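You operate a simulated robot arm through the tools that you are given. There is no shell and no other tool. Be economical: measure what you need, move in short steps, check, and stop when the job is done.

You are at the controls of a simulated robot arm. One attempt, no reset.

TASK
Crank the low link to the card's angle, pin it and lock it.
Fine: yellow knobs; blue pin under them; small yellow knob locked last; no reach under the free link. Where these are worked on the way, their far stop is far enough and under half their travel is too little: small yellow knob.

The check looks at the end state, three seconds after you hand in, the way a careful person would. Anything else that was tipped, shoved, dropped, spilled or broken makes it a failure.

THE ROBOT
A 7-joint arm with a two-finger parallel gripper, fixed in place. Base frame: the origin is at the foot of the arm, x ahead of it, y to its left, z up. Lengths are in mm, angles in rad, forces in N, time in s.
With the tool pointing down near the work surface it reaches from about 220 to 680 mm from the base axis. Its first joint turns from -1.152 to 1.152 rad. Payload 2.4 kg.
The TCP is the grasp point between the finger pads, 30 mm short of the fingertips. In the tool frame z runs along the fingers and y along their closing line. Largest opening 94 mm; finger width 28, thickness 10; the body of the gripper, 50 by 96 mm, starts 55 mm behind the TCP.
Orientation is that of the tool frame in the base frame, as [roll, pitch, yaw] about the fixed x, y, z axes, in that order (R = Rz(yaw) Ry(pitch) Rx(roll)). With the fingers straight down and closing along the base's y, the tool's x points along the base's -x, its y along +y and its z along -z.

THE INTERFACE
- The arm moves only by the tool step_arm. Its argument "moves" is a list of rows, each a list of 2 entries, a list of its own where there are three numbers: the shift along the tool's x, y, z in mm, then the turn, a rotation vector about the tool's x, y, z in rad. In form: [[[tx, ty, tz], [rx, ry, rz]], ...]. A call has 1 to 8 rows; each row shifts and turns the commanded pose from where the row before left it, along the tool's axes as they then stand. "hand" is the finger opening in mm, from 0 to 94, set as the call begins (left out, the last holds). Each row takes 0.2 s and may step no farther than 50 mm and 0.15 rad from the row before; otherwise, or with a gripper value out of range, the whole call is refused. A pose out of reach is approached as far as the arm can. The call stops where the force on the tool passes 40 N (or 10 N more than at its start, if that is more) or the arm is blocked; 0.2 s more then pass. Each finger travels about 153 mm/s and halts on what it meets, pressing with about 41 N; the grip force reading is that of the motor and also rises with nothing between the fingers. The clock runs only during rows and for 0.2 s after the last one: add rows that do not move to give the fingers time. It gives the time, the measured TCP pose, the force on the tool (base axes), the opening and the grip force at its end, in the units of the frame above (readings bear some noise), with the torque about the TCP (base axes, N m) and any sound that the robot's microphone picked up.
- Cameras (640 x 400 px; columns grow to the right, rows downward): "scene" is fixed at [52.4, 481.8, 1461.6]; the picture's right is [-0.64, -0.77, 0.00], its down [-0.32, 0.26, -0.91] and it looks along [0.70, -0.58, -0.42] (base axes); focal length 330 px, centre (320, 200). "wrist" rides on the gripper at [76, 14, -102] in the tool frame; the picture's right is [-0.18, 0.98, 0.00], its down [-0.75, -0.14, -0.64] and it looks along [-0.63, -0.12, 0.77] (tool axes); focal length 243 px, centre (320, 200). There is no depth. A picture from a camera that has moved, and an enlarged one, comes with that camera's place and axes in the base frame and with its lens.
- snapshot(camera): a new picture of that camera. It takes no simulated time.
- inspect(camera, box): a new picture of the part [left, top, right, bottom] of that camera's present view, enlarged. It takes no simulated time.
- finish_job(): hands the job in; it is judged then, once.

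Go step by step. Nothing tells you positions but the pictures and the camera data: compare them with the known pose of the tool, close in by small moves and look again before you grip or let go. The budget is 120 turns and 64 pictures, counting those below and the enlarged ones. Unless the task says otherwise, let go and move clear before handing in, and close with one line.

The tools are called as a command line: name --argument value ..., lists and objects as JSON in quotes. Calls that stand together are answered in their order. step_arm: Moves the arm, as the interface text tells. Its arguments: {"type":"object","properties":{"moves":{"type":"array"},"hand":{"type":"number"}},"required":["moves"]} The other tools are called the same way: snapshot (camera) takes a picture; inspect (camera, box) takes an enlarged picture of a part of a camera's view; finish_job () hands the job in.

At the start:

```text
time: 0.0
position: [384.7, -126.8, 1289.9]
tool_rot: [-3.141, 0.0, 3.139]
force: [-0.5, -0.5, -0.2]
ft_torque: [0.0, 0.03, 0.0]
gripper_width: 94.0
grasp_force: 0.1
```

scene: 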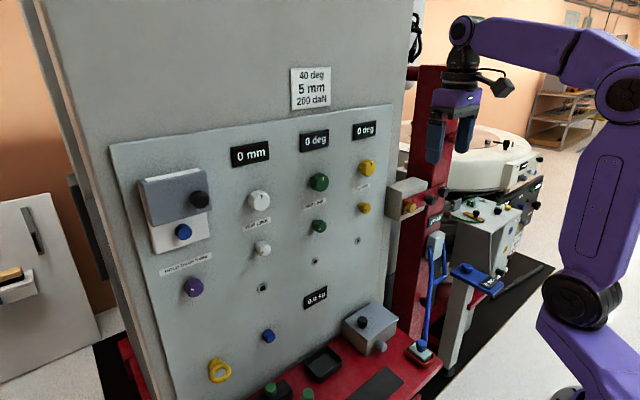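
wrist: 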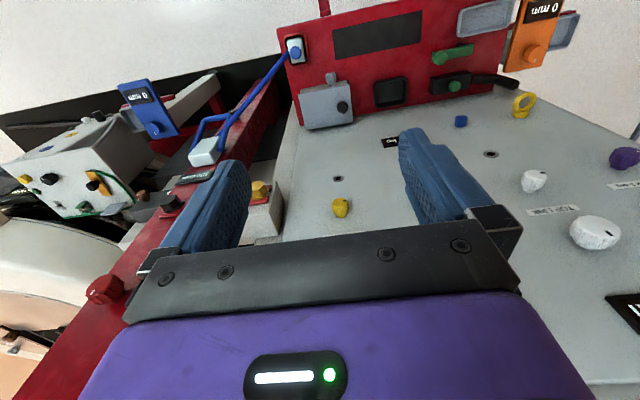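

I see a vertical panel with knobs in columns (white, green, yellow), a card reading "40 deg / 5 mm / 200 daN", and a blue pin lower down. I'll look closer first.

inspect --camera "scene" --box '[220, 50, 420, 175]'

inspect --camera "scene" --box '[120, 140, 420, 328]'

inspect --camera "scene" --box '[180, 230, 480, 400]'

inspect --camera "scene" --box '[380, 120, 560, 320]'

```text
3.20 times, centred on (320, 112) of scene
camera zoom: at [52.4, 481.8, 1461.6], right [-0.64, -0.77, 0.0], down [-0.32, 0.26, -0.91], along [0.7, -0.58, -0.42], focal length 1055 px, centre (320, 480)
```

zoom: 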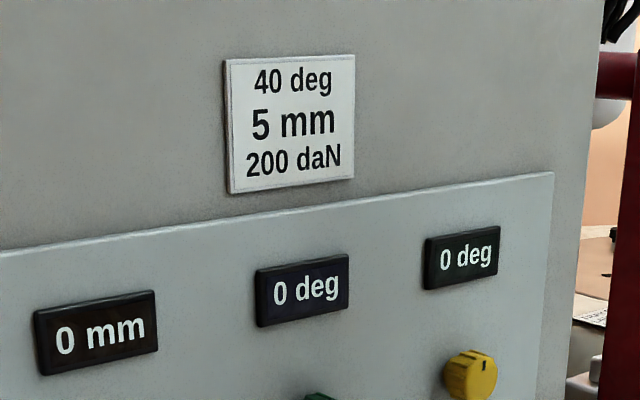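

```text
2.13 times, centred on (270, 234) of scene
camera zoom: at [52.4, 481.8, 1461.6], right [-0.64, -0.77, 0.0], down [-0.32, 0.26, -0.91], along [0.7, -0.58, -0.42], focal length 701 px, centre (426, 128)
```

zoom: 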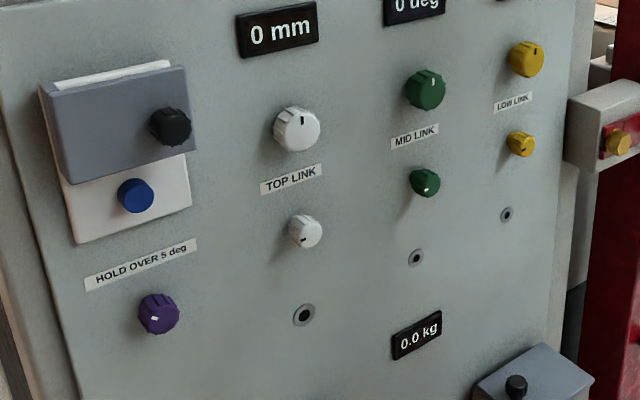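

```text
2.13 times, centred on (330, 315) of scene
camera zoom: at [52.4, 481.8, 1461.6], right [-0.64, -0.77, 0.0], down [-0.32, 0.26, -0.91], along [0.7, -0.58, -0.42], focal length 703 px, centre (299, -45)
```

zoom: 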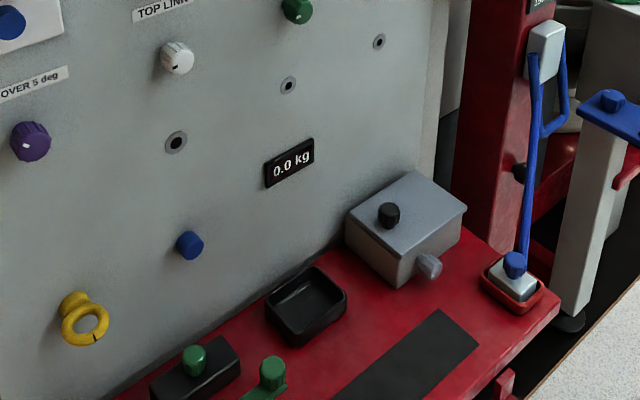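

```text
2.00 times, centred on (470, 220) of scene
camera zoom: at [52.4, 481.8, 1461.6], right [-0.64, -0.77, 0.0], down [-0.32, 0.26, -0.91], along [0.7, -0.58, -0.42], focal length 659 px, centre (20, 160)
```

zoom: 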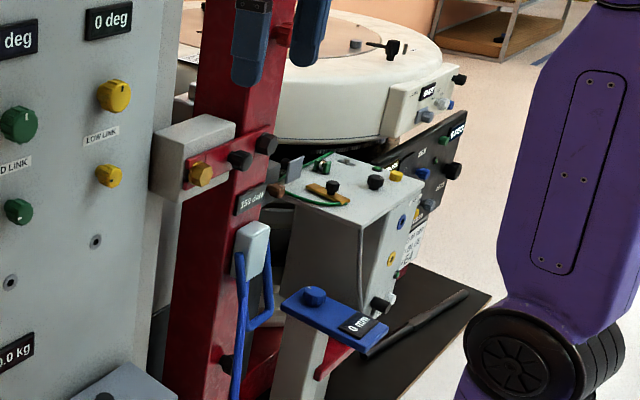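

The low-link column sits at about y=-132: big yellow knob, small yellow knob at z≈1060, and a pin hole at z≈946, on a panel at x≈620. The blue pin is parked at about (607, 187, 799). Next I'll tip the tool to point along +x at the panel.

step_arm --moves '[[[0, 0, 0], [0, -0.15, 0]], [[0, 0, 0], [0, -0.15, 0]], [[0, 0, 0], [0, -0.15, 0]], [[0, 0, 0], [0, -0.15, 0]], [[0, 0, 0], [0, -0.15, 0]], [[0, 0, 0], [0, -0.15, 0]], [[0, 0, 0], [0, -0.15, 0]], [[0, 0, 0], [0, -0.15, 0]]]'

step_arm --moves '[[[0, 0, 0], [0, -0.15, 0]], [[0, 0, 0], [0, -0.15, 0]], [[0, 0, 0], [0, -0.07, 0]], [[0, 0, 0], [0, 0, 0]]]'

snapshot --camera "wrist"

snapshot --camera "scene"

```text
time: 1.8
position: [384.6, -125.3, 1290.3]
tool_rot: [-3.14, 1.199, -3.14]
force: [0.3, -0.4, 0.3]
ft_torque: [-0.01, -0.02, 0.0]
gripper_width: 93.8
grasp_force: 0.0
```

```text
time: 2.8
position: [384.3, -119.7, 1283.5]
tool_rot: [3.028, 1.458, 3.063]
force: [0.8, -0.8, -0.2]
ft_torque: [0.02, -0.01, -0.01]
gripper_width: 93.8
grasp_force: 0.0
out of reach, approached as far as the arm can: row 2
```

```text
57 pictures are left
camera wrist: at [273.2, -109.1, 1220.1], right [-0.01, 0.98, 0.2], down [-0.55, -0.17, 0.82], along [0.84, -0.09, 0.54], focal length 243 px, centre (320, 200)
```

wrist: 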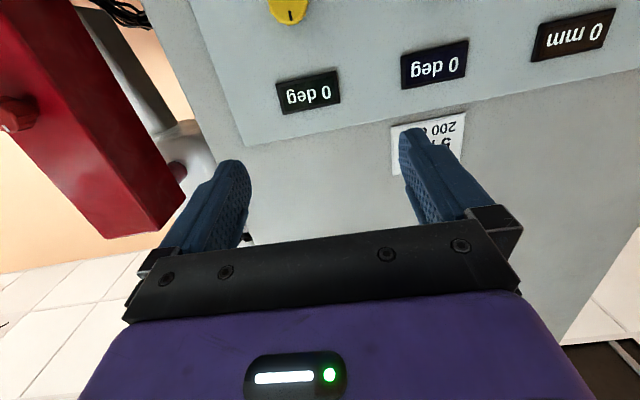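

```text
56 pictures are left
```

scene: 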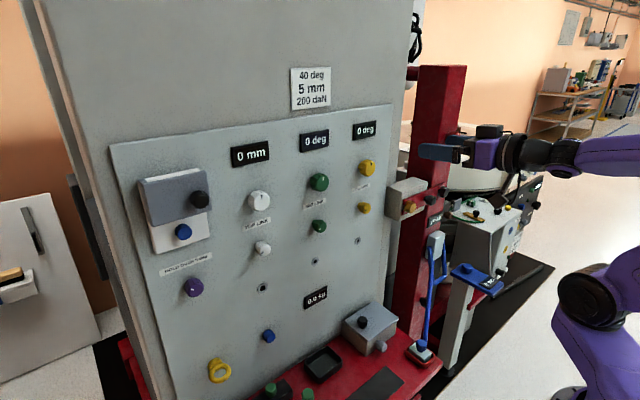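

The tool is horizontal but hit a reach limit up high. I'll bring it down toward the yellow knobs' height, staying clear of the panel.

step_arm --moves '[[[40, 0, 20], [0, 0, 0]], [[40, 0, 20], [0, 0, 0]], [[40, 0, 20], [0, 0, 0]], [[30, 0, 0], [0, 0, 0]], [[0, 0, 0], [0, 0, 0]]]'

```text
time: 4.0
position: [384.4, -120.2, 1284.3]
tool_rot: [3.031, 1.456, 3.069]
force: [-0.3, 0.9, 0.1]
ft_torque: [-0.01, -0.02, 0.02]
gripper_width: 94.1
grasp_force: 0.0
out of reach, approached as far as the arm can: row 1, 2, 3, 4
```

Blocked by a joint limit. I'll tip back a bit, travel down, then level again.

step_arm --moves '[[[0, 0, 0], [0, 0.15, 0]], [[0, 0, 0], [0, 0.15, 0]], [[0, 0, 0], [0, 0.15, 0]], [[0, 0, 0], [0, 0.1, 0]], [[0, 0, 0], [0, 0, 0]]]'

```text
time: 5.2
position: [384.3, -112.3, 1285.9]
tool_rot: [3.104, 0.986, -3.105]
force: [-0.1, 0.0, 0.2]
ft_torque: [0.04, -0.01, 0.05]
gripper_width: 94.2
grasp_force: 0.0
out of reach, approached as far as the arm can: row 2
```

step_arm --moves '[[[33, 0, 22], [0, 0, 0]], [[33, 0, 22], [0, 0, 0]], [[33, 0, 22], [0, 0, 0]], [[33, 0, 22], [0, 0, 0]], [[22, 0, 39], [0, 0, 0]], [[0, 0, 0], [0, 0, 0]]]'

```text
time: 6.6
position: [413.3, -106.2, 1107.1]
tool_rot: [-3.141, 0.981, -3.037]
force: [1.0, -1.6, 0.6]
ft_torque: [0.12, 0.05, 0.03]
gripper_width: 94.0
grasp_force: 0.1
out of reach, approached as far as the arm can: row 3, 4, 5
```

step_arm --moves '[[[0, 0, 0], [0, -0.15, 0]], [[0, 0, 0], [0, -0.15, 0]], [[0, 0, 0], [0, 0, 0]]]'

snapshot --camera "scene"

```text
time: 7.4
position: [454.2, -134.0, 1119.1]
tool_rot: [3.065, 1.288, 3.141]
force: [-0.1, 0.4, -0.4]
ft_torque: [0.0, 0.01, 0.01]
gripper_width: 93.9
grasp_force: 0.0
out of reach, approached as far as the arm can: row 1, 2
```

```text
55 pictures are left
```

scene: 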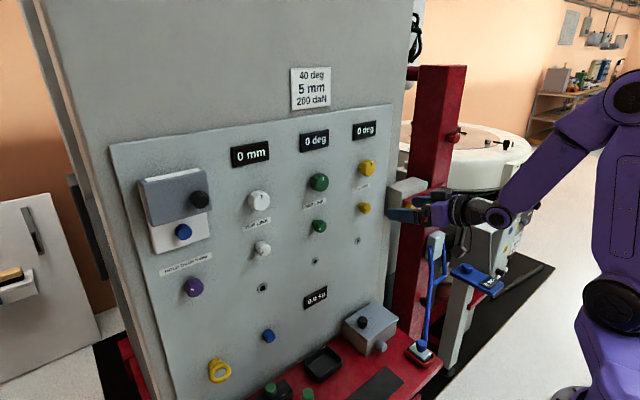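

step_arm --moves '[[[0, 0, 0], [0, -0.14, 0]], [[0, 0, 0], [0, -0.14, 0]], [[0, 0, 0], [0, 0, 0]]]'

snapshot --camera "wrist"

```text
time: 8.2
position: [467.1, -146.7, 1145.6]
tool_rot: [1.732, 1.527, 1.802]
force: [-0.9, 0.7, 0.5]
ft_torque: [0.0, -0.04, -0.01]
gripper_width: 94.1
grasp_force: 0.2
out of reach, approached as far as the arm can: row 1, 2
```

```text
54 pictures are left
camera wrist: at [362.6, -136.0, 1071.0], right [-0.07, 0.97, 0.23], down [-0.62, -0.22, 0.75], along [0.78, -0.09, 0.62], focal length 243 px, centre (320, 200)
```

wrist: 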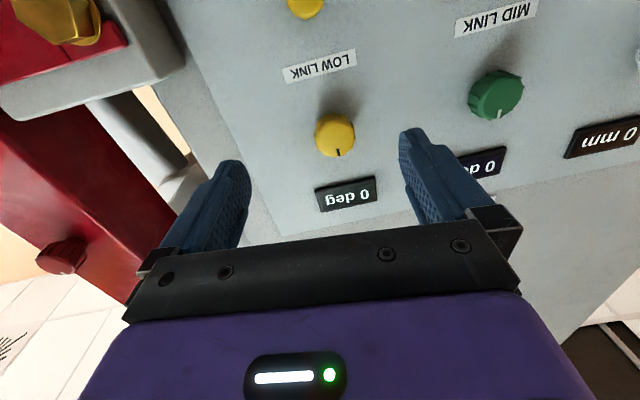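

The tool is now nearly level, elbow up. I'll trim the orientation and lower to the small yellow knob's height.

step_arm --moves '[[[20, 0, 0], [0.07, 0, -0.043]], [[20, 4, 0], [0, 0, 0]], [[20, 4, 0], [0, 0, 0]], [[20, 4, 0], [0, 0, 0]], [[0, 0, 0], [0, 0, 0]]]'

snapshot --camera "wrist"

```text
time: 9.4
position: [494.4, -169.6, 1117.4]
tool_rot: [-1.689, 1.549, -1.682]
force: [0.6, 0.9, -1.0]
ft_torque: [0.0, 0.01, -0.07]
gripper_width: 93.7
grasp_force: 0.1
out of reach, approached as far as the arm can: row 1, 2, 3
```

```text
53 pictures are left
camera wrist: at [391.1, -157.2, 1041.6], right [0.0, 0.99, 0.16], down [-0.64, -0.13, 0.76], along [0.77, -0.1, 0.63], focal length 243 px, centre (320, 200)
```

wrist: 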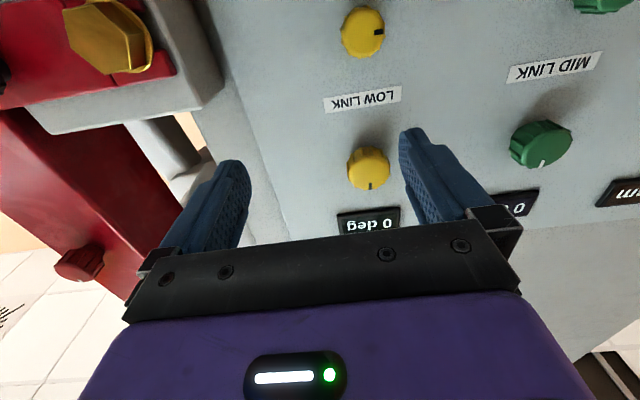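

step_arm --moves '[[[0, 18, 15], [0, 0, 0.02]], [[20, 18, 15], [0, 0, 0]], [[20, 0, 0], [0, 0, 0]], [[17, 0, 0], [0, 0, 0]], [[0, 0, 0], [0, 0, 0]]]'

snapshot --camera "wrist"

snapshot --camera "scene"

```text
time: 10.6
position: [525.0, -136.2, 1062.8]
tool_rot: [-2.424, 1.567, -2.424]
force: [0.8, 0.2, 0.5]
ft_torque: [0.04, 0.02, 0.01]
gripper_width: 94.0
grasp_force: 0.0
```

```text
52 pictures are left
camera wrist: at [422.4, -121.6, 987.0], right [0.0, 0.98, 0.18], down [-0.64, -0.14, 0.76], along [0.77, -0.12, 0.63], focal length 243 px, centre (320, 200)
```

wrist: 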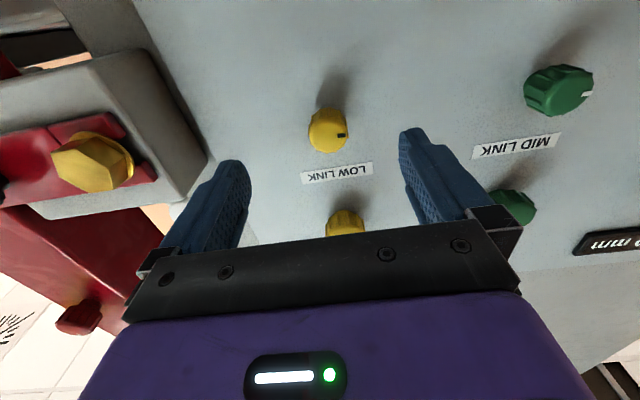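

```text
51 pictures are left
```

scene: 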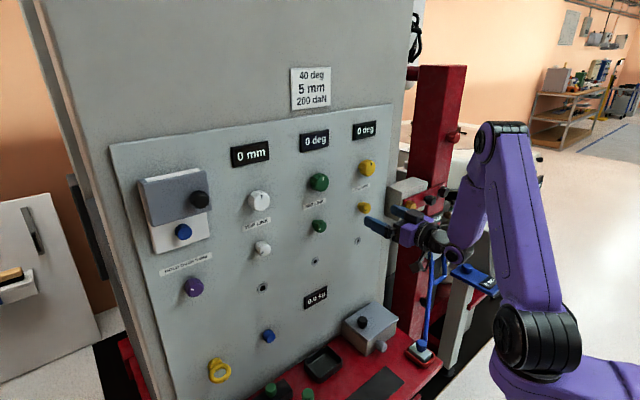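

The arm now tracks properly and the tool is level. The small yellow knob is at about (603, -131, 1063) with its mark pointing to +y. I'll narrow the hand and approach.

step_arm --hand 56 --moves '[[[0, 5, 20], [0, 0, 0]], [[0, 0, 20], [0, 0, 0]], [[0, 0, 8], [0, 0, 0]], [[0, 0, 0], [0, 0, 0]]]'

snapshot --camera "wrist"

inspect --camera "scene" --box '[300, 140, 460, 240]'

```text
time: 11.6
position: [573.3, -131.5, 1062.3]
tool_rot: [-2.483, 1.566, -2.484]
force: [0.6, 0.5, 0.3]
ft_torque: [-0.03, -0.03, 0.0]
gripper_width: 56.1
grasp_force: 0.1
```

```text
50 pictures are left
camera wrist: at [469.9, -117.3, 987.0], right [0.0, 0.98, 0.18], down [-0.64, -0.14, 0.76], along [0.77, -0.12, 0.63], focal length 243 px, centre (320, 200)
```

wrist: 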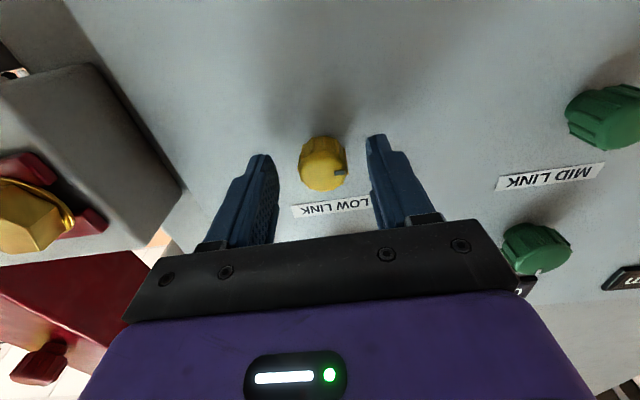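

```text
4.00 times, centred on (380, 190) of scene
camera zoom: at [52.4, 481.8, 1461.6], right [-0.64, -0.77, 0.0], down [-0.32, 0.26, -0.91], along [0.7, -0.58, -0.42], focal length 1318 px, centre (80, 240)
```

zoom: 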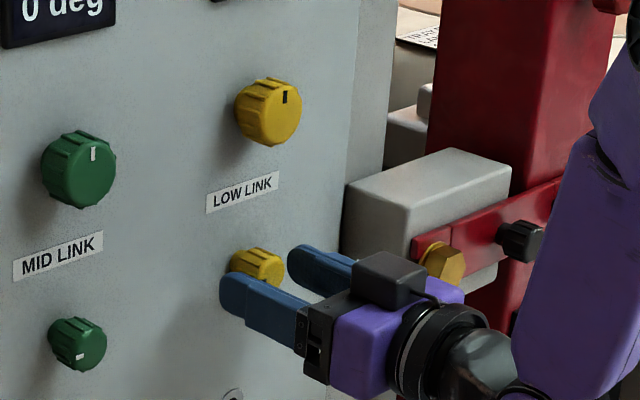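

step_arm --moves '[[[-1.5, 0, 6], [0, 0, 0]], [[0, 0, 5], [0, 0, 0]], [[0, 0, 0], [0, 0, 0]]]'

step_arm --hand 20 --moves '[[[0, 0, 0], [0, 0, 0]], [[0, 0, 0], [0, 0, 0]], [[0, 0, 0], [0, 0, 0]]]'

snapshot --camera "wrist"

```text
time: 12.4
position: [584.0, -131.1, 1065.0]
tool_rot: [-2.577, 1.567, -2.577]
force: [0.0, -0.3, -0.3]
ft_torque: [0.0, -0.01, 0.01]
gripper_width: 56.0
grasp_force: 0.0
```

```text
time: 13.2
position: [583.7, -130.1, 1064.6]
tool_rot: [-2.486, 1.567, -2.483]
force: [-1.3, 8.6, 0.6]
ft_torque: [-0.07, -0.33, -0.47]
gripper_width: 29.7
grasp_force: 45.3
```

```text
48 pictures are left
camera wrist: at [481.1, -116.3, 988.6], right [0.0, 0.98, 0.18], down [-0.64, -0.14, 0.76], along [0.77, -0.12, 0.63], focal length 243 px, centre (320, 200)
```

wrist: 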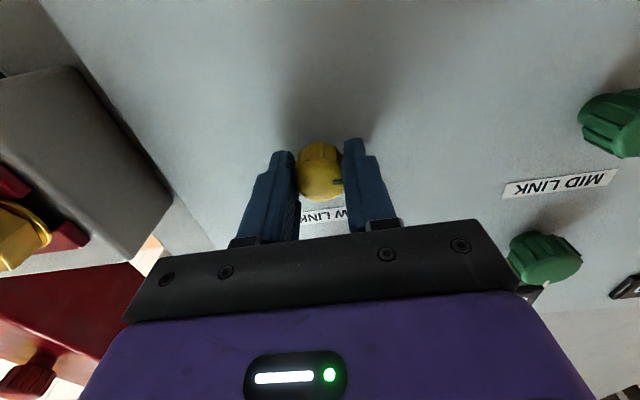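

Gripped the small knob. I'll test turning counter-clockwise gently.

step_arm --moves '[[[0, 1, 0], [0, 0, -0.1]], [[0, 0, 0], [0, 0, -0.1]], [[0, 0, 0], [0, 0, 0]]]'

inspect --camera "wrist" --box '[220, 110, 420, 235]'

```text
time: 14.0
position: [584.3, -130.0, 1063.9]
tool_rot: [-1.588, 1.366, -1.587]
force: [21.8, -5.3, -4.2]
ft_torque: [0.13, -0.12, -0.08]
gripper_width: 29.2
grasp_force: 44.8
```

```text
3.20 times, centred on (320, 172) of wrist
camera zoom: at [481.4, -131.8, 987.2], right [0.0, 1.0, -0.02], down [-0.64, 0.01, 0.77], along [0.77, 0.01, 0.64], focal length 776 px, centre (320, 288)
```

zoom: 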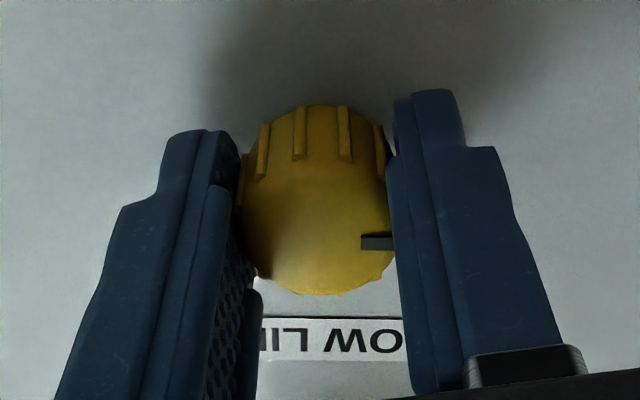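

step_arm --moves '[[[0, 0, 1], [0, 0, -0.15]], [[0, 0, 0], [0, 0, -0.15]], [[0, 0, 0], [0, 0, -0.15]], [[0, 0, 0], [0, 0, -0.15]], [[0, 0, 0], [0, 0, 0]]]'

inspect --camera "wrist" --box '[220, 110, 420, 235]'

```text
time: 14.4
position: [587.8, -131.9, 1063.4]
tool_rot: [-1.644, 1.299, -1.615]
force: [-4.6, 2.9, 2.5]
ft_torque: [0.07, -0.19, -0.14]
gripper_width: 29.9
grasp_force: 8.4
out of reach, approached as far as the arm can: row 1
stopped in row 1: the force on the tool passed its limit at 86 N (the readings are from after the stop); the commanded pose is now the measured one
```

```text
3.20 times, centred on (320, 172) of wrist
camera zoom: at [483.8, -140.3, 989.5], right [-0.03, 1.0, -0.09], down [-0.63, 0.05, 0.78], along [0.78, 0.08, 0.62], focal length 776 px, centre (320, 288)
```

zoom: 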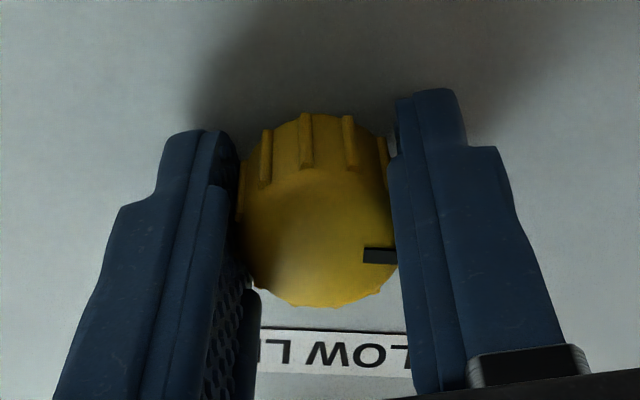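

The turn ran into the arm's joint limit in this wrist orientation, not the knob's. I'll open, back off, and explore the wrist range the other way.

step_arm --hand 56 --moves '[[[0, 0, 0], [0, 0, 0]], [[0, 0, 0], [0, 0, 0]], [[0, 0, -20], [0, 0, 0]], [[0, 0, -25], [0, 0, 0]], [[0, 0, -25], [0, 0, 0]], [[0, 0, 0], [0, 0, 0]]]'

step_arm --moves '[[[0, 0, 0], [0, 0, 0.15]], [[0, 0, 0], [0, 0, 0.15]], [[0, 0, 0], [0, 0, 0.15]], [[0, 0, 0], [0, 0, 0.15]], [[0, 0, 0], [0, 0, 0.15]], [[0, 0, 0], [0, 0, 0.15]], [[0, 0, 0], [0, 0, 0.15]], [[0, 0, 0], [0, 0, 0.15]]]'

step_arm --moves '[[[0, 0, 0], [0, 0, 0.15]], [[0, 0, 0], [0, 0, 0.15]], [[0, 0, 0], [0, 0, 0.15]], [[0, 0, 0], [0, 0, 0.15]], [[0, 0, 0], [0, 0, 0.15]], [[0, 0, 0], [0, 0, 0.15]], [[0, 0, 0], [0, 0, 0.15]], [[0, 0, 0], [0, 0, 0.15]]]'

snapshot --camera "wrist"

inspect --camera "scene" --box '[230, 90, 480, 246]'

```text
time: 15.8
position: [526.1, -148.1, 1079.1]
tool_rot: [-1.66, 1.302, -1.627]
force: [-0.2, -0.2, 0.4]
ft_torque: [0.0, 0.01, 0.01]
gripper_width: 56.0
grasp_force: 0.1
out of reach, approached as far as the arm can: row 3, 4, 5
```

```text
time: 17.6
position: [524.6, -148.7, 1078.5]
tool_rot: [1.598, 0.64, 1.613]
force: [0.5, -0.2, 0.2]
ft_torque: [0.02, 0.01, 0.02]
gripper_width: 56.0
grasp_force: 0.1
```

```text
time: 19.4
position: [525.9, -149.5, 1077.5]
tool_rot: [1.596, -0.56, 1.581]
force: [-0.6, 0.0, -0.8]
ft_torque: [-0.03, 0.0, 0.02]
gripper_width: 55.9
grasp_force: 0.1
```

```text
45 pictures are left
camera wrist: at [422.7, -94.9, 1133.3], right [0.03, -0.68, 0.74], down [-0.64, -0.58, -0.51], along [0.77, -0.45, -0.45], focal length 243 px, centre (320, 200)
```

wrist: 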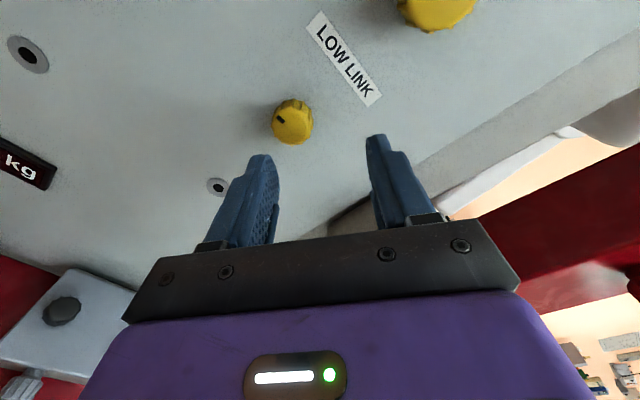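

```text
2.56 times, centred on (355, 168) of scene
camera zoom: at [52.4, 481.8, 1461.6], right [-0.64, -0.77, 0.0], down [-0.32, 0.26, -0.91], along [0.7, -0.58, -0.42], focal length 844 px, centre (230, 282)
```

zoom: 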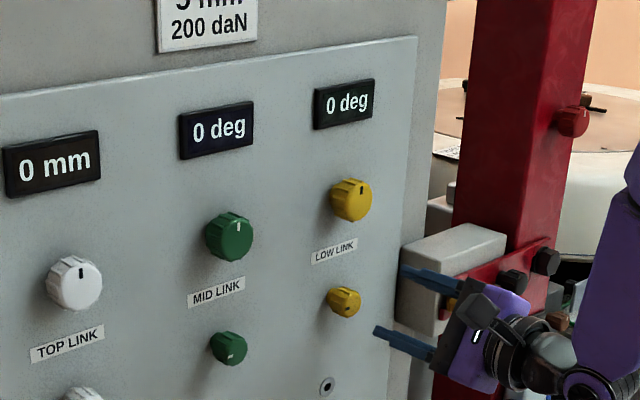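

Rotating the other way is wide open (≥2.4 rad), and the small knob's mark did turn CCW a bit. I'll grip it from this rolled pose and use the big stroke; first aligning.

step_arm --moves '[[[9.2, -21.1, 0], [-0.03, -0.0085, 0]], [[0, 0, 25], [0, 0, 0]], [[0, 0, 20], [0, 0, 0]], [[0, 0, 0], [0, 0, 0]]]'

snapshot --camera "wrist"

```text
time: 20.4
position: [570.8, -130.3, 1065.4]
tool_rot: [1.571, -0.553, 1.572]
force: [0.6, 0.4, 0.4]
ft_torque: [-0.03, 0.01, -0.02]
gripper_width: 55.7
grasp_force: 0.1
```

```text
43 pictures are left
camera wrist: at [468.8, -72.9, 1117.4], right [0.0, -0.67, 0.74], down [-0.64, -0.57, -0.52], along [0.77, -0.47, -0.43], focal length 243 px, centre (320, 200)
```

wrist: 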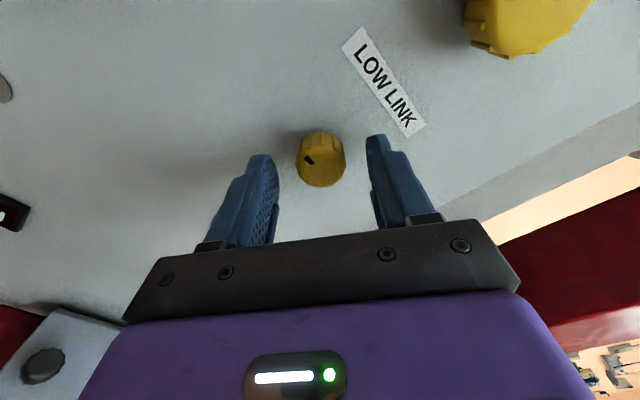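

step_arm --moves '[[[0, 0, 8], [0, 0, 0]], [[0, 0, 5], [0, 0, 0]], [[0, 0, 0], [0, 0, 0]]]'

step_arm --hand 20 --moves '[[[0, 0, 0], [0, 0, 0]], [[0, 0, 0], [0, 0, 0]], [[0, 0, 0], [0, 0, 0]]]'

step_arm --moves '[[[0, 0, 0], [0, 0, -0.1]], [[0, 0, 0], [0, 0, -0.1]], [[0, 0, 0], [0, 0, 0]]]'

```text
time: 21.2
position: [584.5, -130.2, 1064.3]
tool_rot: [1.574, -0.556, 1.571]
force: [0.1, 0.0, 0.0]
ft_torque: [0.01, 0.0, 0.0]
gripper_width: 56.2
grasp_force: 0.1
```

```text
time: 22.0
position: [584.0, -130.7, 1064.5]
tool_rot: [1.573, -0.555, 1.572]
force: [2.3, 0.5, -4.8]
ft_torque: [-0.01, -0.47, -0.23]
gripper_width: 30.0
grasp_force: 45.4
```

```text
time: 22.8
position: [584.6, -130.0, 1064.5]
tool_rot: [1.572, -0.355, 1.574]
force: [2.4, 4.4, -2.1]
ft_torque: [0.28, -0.35, -0.3]
gripper_width: 29.0
grasp_force: 44.7
```

Turning smoothly with small resistance; continuing CCW toward the stop.

step_arm --moves '[[[0, 0, 0], [0, 0, -0.12]], [[0, 0, 0], [0, 0, -0.12]], [[0, 0, 0], [0, 0, -0.12]], [[0, 0, 0], [0, 0, -0.12]], [[0, 0, 0], [0, 0, 0]]]'

inspect --camera "wrist" --box '[220, 110, 420, 235]'

```text
time: 24.0
position: [583.3, -131.3, 1065.8]
tool_rot: [1.57, 0.127, 1.571]
force: [-9.7, 1.5, -4.7]
ft_torque: [0.62, -1.12, -0.08]
gripper_width: 29.1
grasp_force: 45.6
```

```text
3.20 times, centred on (320, 172) of wrist
camera zoom: at [480.2, -54.2, 1070.1], right [0.0, -0.06, 1.0], down [-0.64, -0.77, -0.05], along [0.77, -0.64, -0.04], focal length 776 px, centre (320, 288)
```

zoom: 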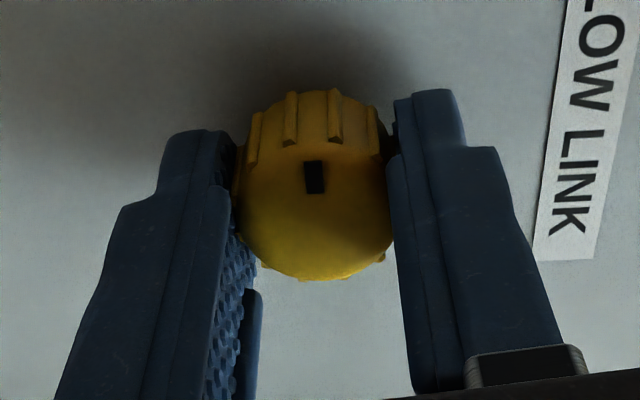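

The mark is still at 9 o'clock while torque rose, so the fingers slipped: CCW is blocked. I'll try clockwise.

step_arm --moves '[[[0, 0, 0], [0, 0, 0.1]], [[0, 0, 0], [0, 0, 0.1]], [[0, 0, 0], [0, 0, 0.1]], [[0, 0, 0], [0, 0, 0.1]], [[0, 0, 0], [0, 0, 0.1]], [[0, 0, 0], [0, 0, 0]]]'

inspect --camera "wrist" --box '[220, 110, 420, 235]'

```text
time: 25.4
position: [583.5, -131.6, 1065.5]
tool_rot: [1.573, -0.378, 1.57]
force: [-10.5, -3.0, -15.6]
ft_torque: [0.04, -0.73, 0.09]
gripper_width: 29.5
grasp_force: 45.0
```

```text
3.20 times, centred on (320, 172) of wrist
camera zoom: at [480.3, -65.9, 1106.7], right [0.0, -0.53, 0.85], down [-0.64, -0.65, -0.41], along [0.77, -0.54, -0.35], focal length 776 px, centre (320, 288)
```

zoom: 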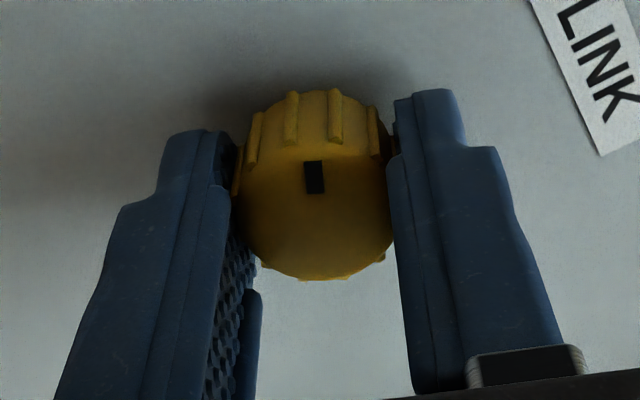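

Clockwise it turns freely with the gripper. Continuing clockwise.

step_arm --moves '[[[0, 0, 0], [0, 0, 0.12]], [[0, 0, 0], [0, 0, 0.12]], [[0, 0, 0], [0, 0, 0.12]], [[0, 0, 0], [0, 0, 0.12]], [[0, 0, 0], [0, 0, 0.12]], [[0, 0, 0], [0, 0, 0]]]'

inspect --camera "wrist" --box '[220, 110, 420, 235]'

```text
time: 26.8
position: [582.8, -131.5, 1063.6]
tool_rot: [1.576, -0.977, 1.568]
force: [-7.9, -2.7, -20.9]
ft_torque: [-0.03, -0.85, -0.09]
gripper_width: 29.4
grasp_force: 44.7
```

```text
3.20 times, centred on (320, 172) of wrist
camera zoom: at [480.4, -100.3, 1135.9], right [0.0, -0.92, 0.4], down [-0.64, -0.3, -0.7], along [0.76, -0.25, -0.59], focal length 776 px, centre (320, 288)
```

zoom: 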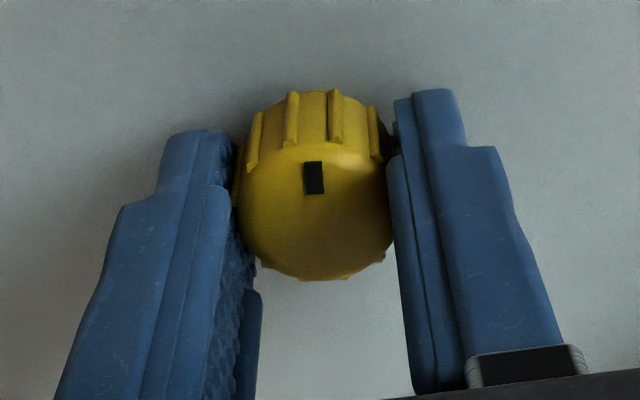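

step_arm --moves '[[[-0.8, -0.5, 0], [0, 0, 0.12]], [[0, 0, 0], [0, 0, 0.12]], [[0, 0, 0], [0, 0, 0.12]], [[0, 0, 0], [0, 0, 0.12]], [[0, 0, 0], [0, 0, 0]]]'

inspect --camera "wrist" --box '[220, 110, 420, 235]'

```text
time: 28.0
position: [583.0, -130.8, 1064.7]
tool_rot: [1.599, -1.456, 1.549]
force: [-5.8, 2.0, -17.4]
ft_torque: [-0.26, -0.68, -0.81]
gripper_width: 29.4
grasp_force: 45.0
```

```text
3.20 times, centred on (320, 172) of wrist
camera zoom: at [480.5, -136.4, 1141.8], right [0.0, -1.0, -0.07], down [-0.64, 0.05, -0.76], along [0.76, 0.05, -0.64], focal length 776 px, centre (320, 288)
```

zoom: 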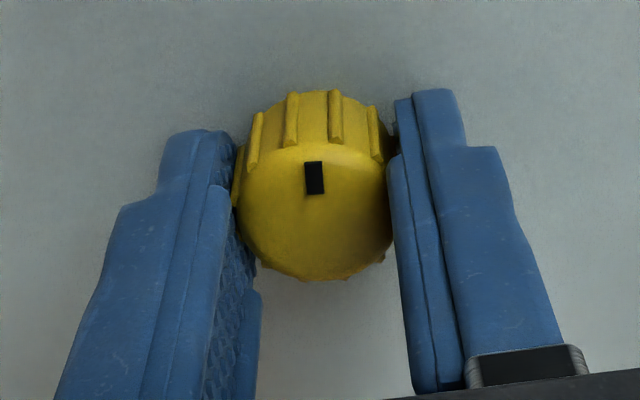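

step_arm --moves '[[[0, 0, 0], [0, 0, 0.1]], [[0, 0, 0], [0, 0, 0.1]], [[0, 0, 0], [0, 0, 0.1]], [[0, 0, 0], [0, 0, 0]]]'

inspect --camera "wrist" --box '[220, 110, 420, 235]'

```text
time: 29.0
position: [581.9, -130.4, 1065.8]
tool_rot: [-1.545, -1.384, -1.593]
force: [-24.7, 7.9, 7.5]
ft_torque: [-0.66, -0.15, -0.97]
gripper_width: 29.0
grasp_force: 45.3
```

```text
3.20 times, centred on (320, 172) of wrist
camera zoom: at [480.0, -158.7, 1137.8], right [0.0, -0.93, -0.36], down [-0.64, 0.28, -0.72], along [0.77, 0.23, -0.59], focal length 776 px, centre (320, 288)
```

zoom: 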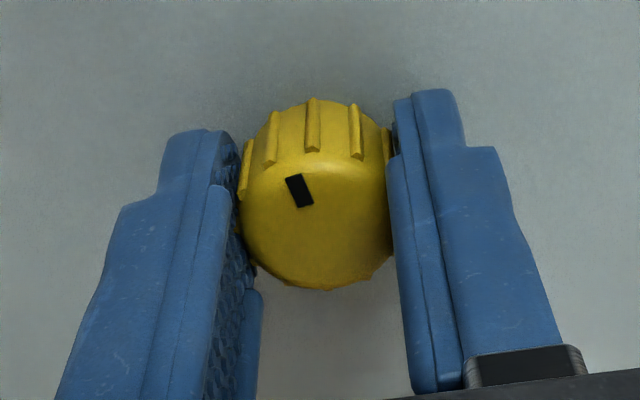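

The knob is at its far stop (mark at 12 o'clock). Release, back off, and check.

step_arm --hand 60 --moves '[[[0, 0, 0], [0, 0, 0]], [[0, 0, 0], [0, 0, 0]], [[0, 0, -20], [0, 0, 0]], [[0, 0, -25], [0, 0, 0]], [[0, 0, 0], [0, 0, 0]]]'

snapshot --camera "scene"

```text
time: 30.2
position: [536.6, -129.8, 1064.1]
tool_rot: [-1.573, -1.386, -1.565]
force: [0.8, -0.2, 0.2]
ft_torque: [0.01, 0.0, -0.01]
gripper_width: 60.2
grasp_force: 0.1
```

```text
37 pictures are left
```

scene: 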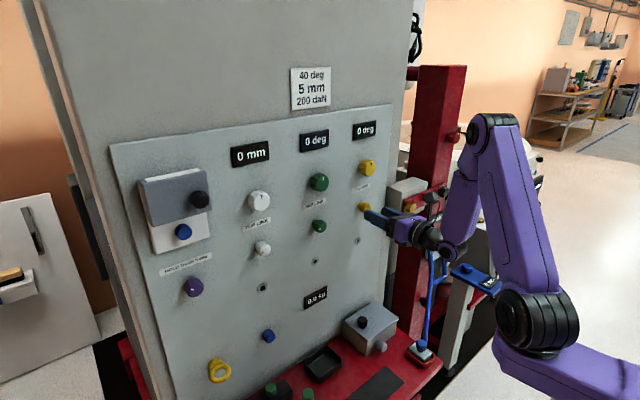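

Zero degrees still shown. Moving up in front of the big yellow knob.

step_arm --moves '[[[38, -7, 0], [0, 0, 0]], [[38, -7, 0], [0, 0, 0]], [[37, -7, 0], [0, 0, 0]], [[0, 0, 0], [0, 0, -0.15]], [[0, 0, 0], [0, 0, -0.15]], [[0, 0, 0], [0, 0, -0.15]], [[0, 0, 0], [0, 0, -0.15]], [[0, 0, 0], [0, 0, -0.15]]]'

step_arm --moves '[[[0, 0, 0], [0, 0, -0.15]], [[0, 0, 0], [0, 0, -0.15]], [[0, 0, 0], [0, 0, -0.15]], [[0, 0, 0], [0, 0, -0.15]], [[0, 0, 0], [0, 0, -0.15]], [[0, 0, 0], [0, 0, -0.15]], [[0, 0, 0], [0, 0, -0.15]], [[0, 0, 0], [0, 0, 0]]]'

snapshot --camera "wrist"

```text
time: 32.0
position: [538.5, -131.4, 1179.7]
tool_rot: [1.572, -1.002, 1.573]
force: [-0.2, 0.0, 0.0]
ft_torque: [-0.01, 0.02, -0.02]
gripper_width: 60.1
grasp_force: 0.1
```

```text
time: 33.8
position: [539.2, -130.8, 1179.7]
tool_rot: [1.571, 0.045, 1.572]
force: [0.3, -0.1, 0.0]
ft_torque: [0.01, -0.02, -0.01]
gripper_width: 60.0
grasp_force: 0.0
```

```text
36 pictures are left
camera wrist: at [436.1, -54.1, 1190.8], right [0.0, -0.14, 0.99], down [-0.64, -0.76, -0.11], along [0.77, -0.63, -0.09], focal length 243 px, centre (320, 200)
```

wrist: 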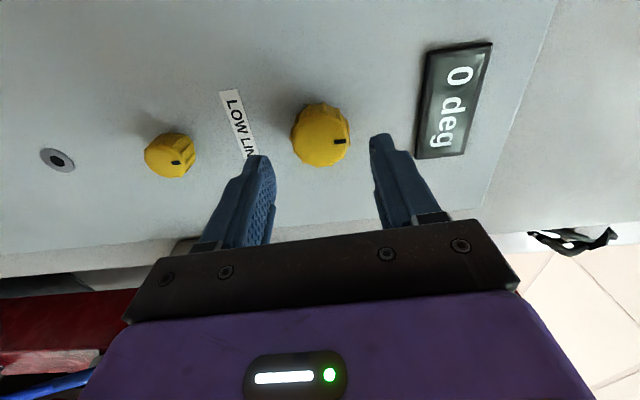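

Small knob mark confirmed at 12 o'clock. Big knob is centred between the fingers; approaching and gripping it.

step_arm --moves '[[[0, 0, 20], [0, 0, 0]], [[0, 0, 15], [0, 0, 0]], [[0, 0, 6], [0, 0, 0]], [[0, 0, 0], [0, 0, 0]]]'

step_arm --hand 28 --moves '[[[0, 0, 0], [0, 0, 0]], [[0, 0, 0], [0, 0, 0]], [[0, 0, 0], [0, 0, 0]]]'

step_arm --moves '[[[0, 0, 0], [0, 0, 0.1]], [[0, 0, 0], [0, 0, 0.1]], [[0, 0, 0], [0, 0, 0]]]'

snapshot --camera "wrist"

```text
time: 34.8
position: [578.7, -130.9, 1180.5]
tool_rot: [1.573, 0.044, 1.573]
force: [-0.4, 0.6, 0.4]
ft_torque: [0.0, 0.02, -0.02]
gripper_width: 60.0
grasp_force: 0.0
```

```text
time: 35.6
position: [578.4, -130.2, 1181.0]
tool_rot: [1.573, 0.041, 1.574]
force: [4.1, 0.2, -6.1]
ft_torque: [-0.05, -0.49, -0.15]
gripper_width: 41.7
grasp_force: 44.5
```

```text
time: 36.4
position: [579.1, -129.8, 1179.3]
tool_rot: [1.57, -0.158, 1.572]
force: [-4.4, -1.4, -3.2]
ft_torque: [-0.33, -0.43, 0.28]
gripper_width: 41.2
grasp_force: 44.9
```

```text
35 pictures are left
camera wrist: at [475.8, -58.0, 1206.3], right [0.0, -0.34, 0.94], down [-0.64, -0.72, -0.26], along [0.77, -0.6, -0.22], focal length 243 px, centre (320, 200)
```

wrist: 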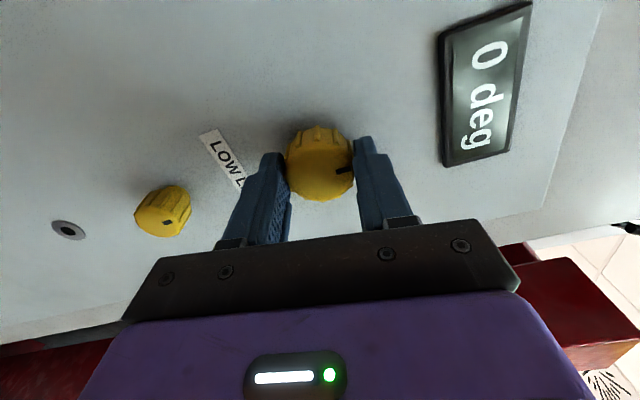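

step_arm --moves '[[[0, 0, 0], [0, 0, 0.1]], [[0, 0, 0], [0, 0, 0.1]], [[0, 0, 0], [0, 0, 0.1]], [[0, 0, 0], [0, 0, 0]]]'

snapshot --camera "wrist"

```text
time: 37.4
position: [579.3, -129.9, 1180.0]
tool_rot: [1.569, -0.457, 1.575]
force: [0.5, 0.4, 5.7]
ft_torque: [-0.55, 0.36, -0.11]
gripper_width: 41.3
grasp_force: 45.1
```

```text
34 pictures are left
camera wrist: at [476.6, -68.8, 1226.4], right [0.0, -0.6, 0.8], down [-0.64, -0.62, -0.46], along [0.77, -0.51, -0.38], focal length 243 px, centre (320, 200)
```

wrist: 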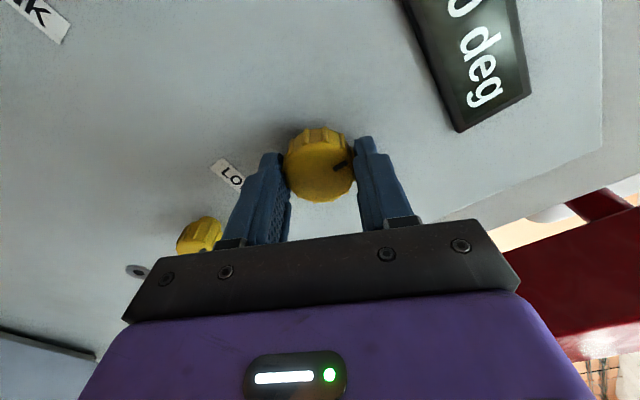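

The big knob doesn't turn clockwise (fingers slip). Trying counter-clockwise.

step_arm --moves '[[[0, 0, 0], [0, 0, -0.1]], [[0, 0, 0], [0, 0, -0.1]], [[0, 0, 0], [0, 0, -0.1]], [[0, 0, 0], [0, 0, -0.1]], [[0, 0, 0], [0, 0, -0.1]], [[0, 0, 0], [0, 0, 0]]]'

snapshot --camera "wrist"

```text
time: 38.8
position: [579.4, -130.2, 1181.3]
tool_rot: [1.57, 0.046, 1.573]
force: [15.0, -2.4, 13.8]
ft_torque: [0.0, 0.01, -0.65]
gripper_width: 41.6
grasp_force: 44.9
```

```text
33 pictures are left
camera wrist: at [476.6, -54.0, 1190.9], right [0.0, -0.14, 0.99], down [-0.64, -0.76, -0.11], along [0.77, -0.63, -0.09], focal length 243 px, centre (320, 200)
```

wrist: 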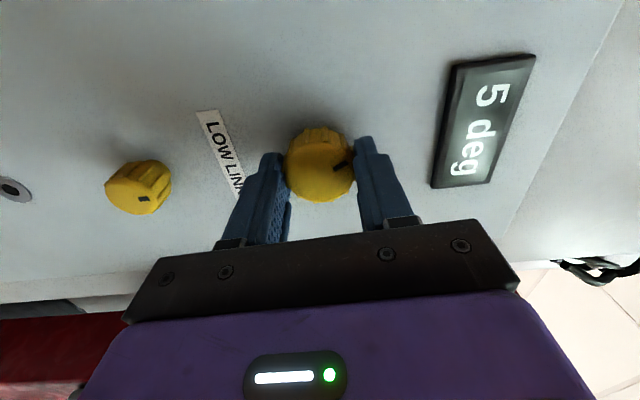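

Counter-clockwise works: the display now reads 5 deg (~10 deg per rad). Before going beyond I'll look again at the "HOLD OVER 5 deg" part and at the pin.

inspect --camera "scene" --box '[130, 160, 290, 310]'

inspect --camera "scene" --box '[200, 280, 300, 400]'

```text
2.67 times, centred on (210, 235) of scene
camera zoom: at [52.7, 481.7, 1461.6], right [-0.64, -0.77, 0.0], down [-0.32, 0.26, -0.91], along [0.7, -0.58, -0.42], focal length 879 px, centre (613, 107)
```

zoom: 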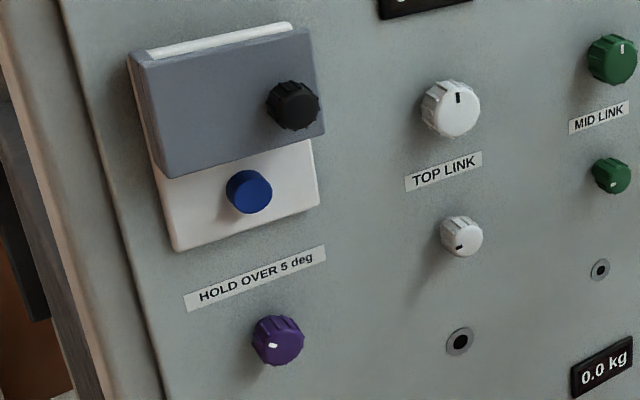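

```text
3.33 times, centred on (250, 340) of scene
camera zoom: at [52.7, 481.7, 1461.6], right [-0.64, -0.77, 0.0], down [-0.32, 0.26, -0.91], along [0.7, -0.58, -0.42], focal length 1099 px, centre (553, -267)
```

zoom: 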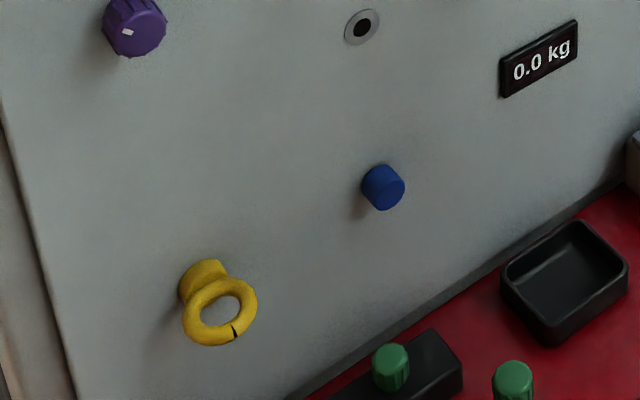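

I'll release now at 5 deg to see whether the crank holds by itself.

step_arm --hand 60 --moves '[[[0, 0, 0], [0, 0, 0]], [[0, 0, 0], [0, 0, 0]], [[0, 0, 0], [0, 0, 0]], [[0, 0, 0], [0, 0, 0]]]'

inspect --camera "wrist" --box '[200, 30, 560, 255]'

```text
time: 39.8
position: [579.7, -130.5, 1179.0]
tool_rot: [1.569, 0.044, 1.574]
force: [-0.1, 0.0, 1.0]
ft_torque: [0.01, -0.01, -0.02]
gripper_width: 60.0
grasp_force: 0.0
```

```text
1.78 times, centred on (380, 142) of wrist
camera zoom: at [476.1, -54.0, 1190.6], right [0.0, -0.14, 0.99], down [-0.64, -0.76, -0.11], along [0.77, -0.63, -0.09], focal length 431 px, centre (213, 302)
```

zoom: 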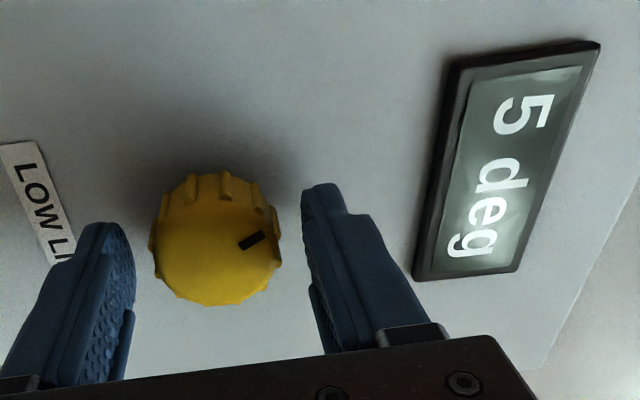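

It holds at 5. I'll turn a little past 5 deg and again test that it holds.

step_arm --hand 28 --moves '[[[0, 0, 0], [0, 0, 0]], [[0, 0, 0], [0, 0, 0]], [[0, 0, 0], [0, 0, -0.1]], [[0, 0, 0], [0, 0, -0.1]], [[0, 0, 0], [0, 0, -0.1]], [[0, 0, 0], [0, 0, 0]]]'

step_arm --hand 60 --moves '[[[0, 0, 0], [0, 0, 0]], [[0, 0, 0], [0, 0, 0]], [[0, 0, 0], [0, 0, 0]], [[0, 0, 0], [0, 0, 0]]]'

inspect --camera "wrist" --box '[200, 30, 560, 255]'

```text
time: 41.2
position: [578.6, -131.1, 1180.6]
tool_rot: [1.569, 0.346, 1.572]
force: [-5.6, 3.7, 9.4]
ft_torque: [-0.03, 0.31, 0.06]
gripper_width: 41.4
grasp_force: 45.2
```

```text
time: 42.2
position: [580.5, -130.9, 1180.1]
tool_rot: [1.572, 0.345, 1.573]
force: [-0.3, 0.8, 0.7]
ft_torque: [0.01, -0.02, -0.02]
gripper_width: 60.0
grasp_force: 0.1
```

```text
1.78 times, centred on (380, 142) of wrist
camera zoom: at [476.4, -54.4, 1167.6], right [0.0, 0.16, 0.99], down [-0.64, -0.76, 0.12], along [0.77, -0.63, 0.1], focal length 431 px, centre (213, 302)
```

zoom: 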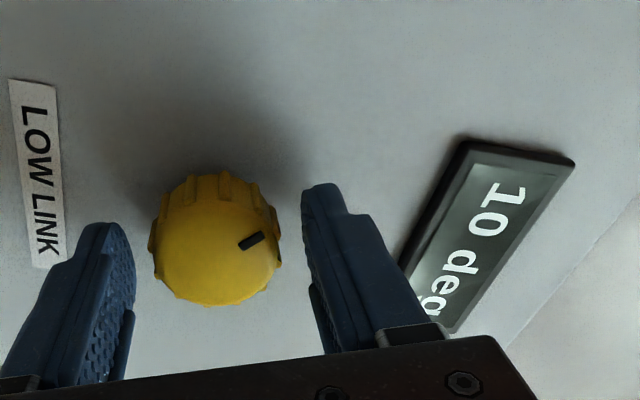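

It holds at 10 deg (~15 deg/rad). With fingers open I'll roll back for a long stroke and re-grip.

step_arm --moves '[[[0, 0, 0], [0, 0, 0.15]], [[0, 0, 0], [0, 0, 0.15]], [[0, 0, 0], [0, 0, 0.15]], [[0, 0, 0], [0, 0, 0.15]], [[0, 0, 0], [0, 0, 0.15]], [[0, 0, 0], [0, 0, 0.15]], [[0, 0, 0], [0, 0, 0.15]], [[0, 0, 0], [0, 0, 0.15]]]'

step_arm --moves '[[[0, 0, 0], [0, 0, 0.15]], [[0, 0, 0], [0, 0, 0.15]], [[0, 0, 0], [0, 0, 0.15]], [[0, 0, 0], [0, 0, 0]]]'

step_arm --hand 28 --moves '[[[0, 0, 0], [0, 0, 0]], [[0, 0, 0], [0, 0, 0]], [[0, 0, 0], [0, 0, -0.1]], [[0, 0, 0], [0, 0, -0.1]], [[0, 0, 0], [0, 0, -0.1]], [[0, 0, 0], [0, 0, -0.1]], [[0, 0, 0], [0, 0, -0.1]], [[0, 0, 0], [0, 0, 0]]]'

inspect --camera "scene" --box '[320, 110, 420, 220]'

```text
time: 44.0
position: [578.6, -130.8, 1178.8]
tool_rot: [1.572, -0.86, 1.574]
force: [0.8, 0.3, 0.5]
ft_torque: [-0.01, -0.03, 0.0]
gripper_width: 59.8
grasp_force: 0.1
```

```text
time: 45.0
position: [580.0, -130.5, 1179.8]
tool_rot: [1.572, -1.307, 1.571]
force: [0.1, -0.4, -0.1]
ft_torque: [0.02, 0.06, -0.01]
gripper_width: 59.8
grasp_force: 0.1
```

```text
time: 46.8
position: [580.7, -131.3, 1180.0]
tool_rot: [1.573, -0.805, 1.574]
force: [-16.6, 6.2, -3.0]
ft_torque: [-0.02, -0.11, -0.61]
gripper_width: 41.7
grasp_force: 44.7
```

```text
3.64 times, centred on (370, 165) of scene
camera zoom: at [51.9, 482.0, 1461.5], right [-0.64, -0.77, 0.0], down [-0.32, 0.26, -0.91], along [0.7, -0.58, -0.42], focal length 1199 px, centre (138, 327)
```

zoom: 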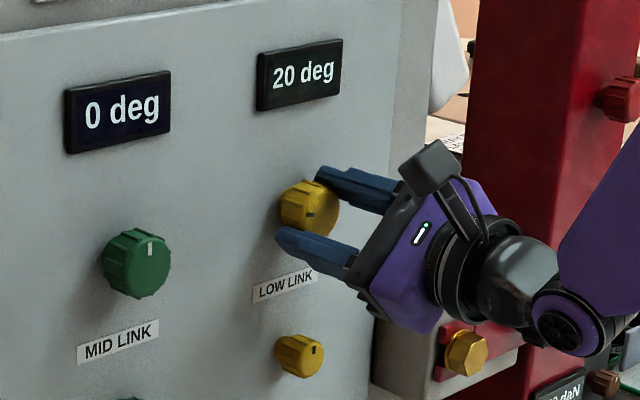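

20 deg now. Something white has appeared at the panel's right edge — likely the link itself; checking the whole view.

snapshot --camera "scene"

```text
27 pictures are left
```

scene: 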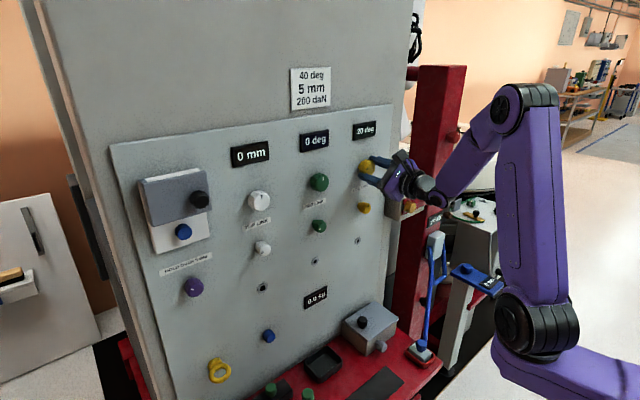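

step_arm --moves '[[[0, 0, 0], [0, 0, -0.1]], [[0, 0, 0], [0, 0, -0.1]], [[0, 0, 0], [0, 0, -0.1]], [[0, 0, 0], [0, 0, -0.1]], [[0, 0, 0], [0, 0, -0.1]], [[0, 0, 0], [0, 0, -0.1]], [[0, 0, 0], [0, 0, 0]]]'

inspect --camera "scene" --box '[320, 110, 420, 220]'

```text
time: 48.4
position: [579.2, -131.3, 1180.4]
tool_rot: [1.569, -0.202, 1.575]
force: [1.6, 3.6, 5.6]
ft_torque: [-0.04, 0.87, 0.02]
gripper_width: 42.0
grasp_force: 44.9
```

```text
3.64 times, centred on (370, 165) of scene
camera zoom: at [52.4, 481.9, 1461.5], right [-0.64, -0.77, 0.0], down [-0.32, 0.26, -0.91], along [0.7, -0.58, -0.42], focal length 1199 px, centre (138, 327)
```

zoom: 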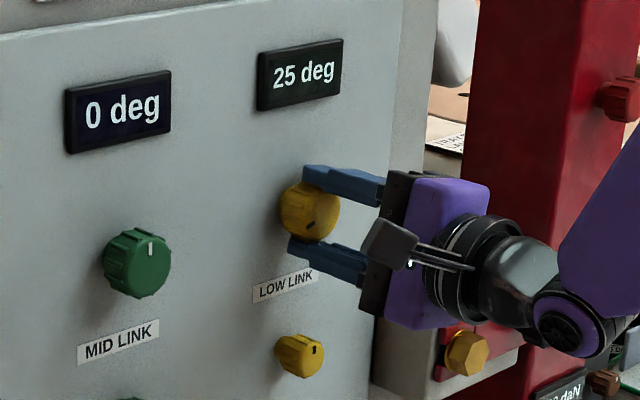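

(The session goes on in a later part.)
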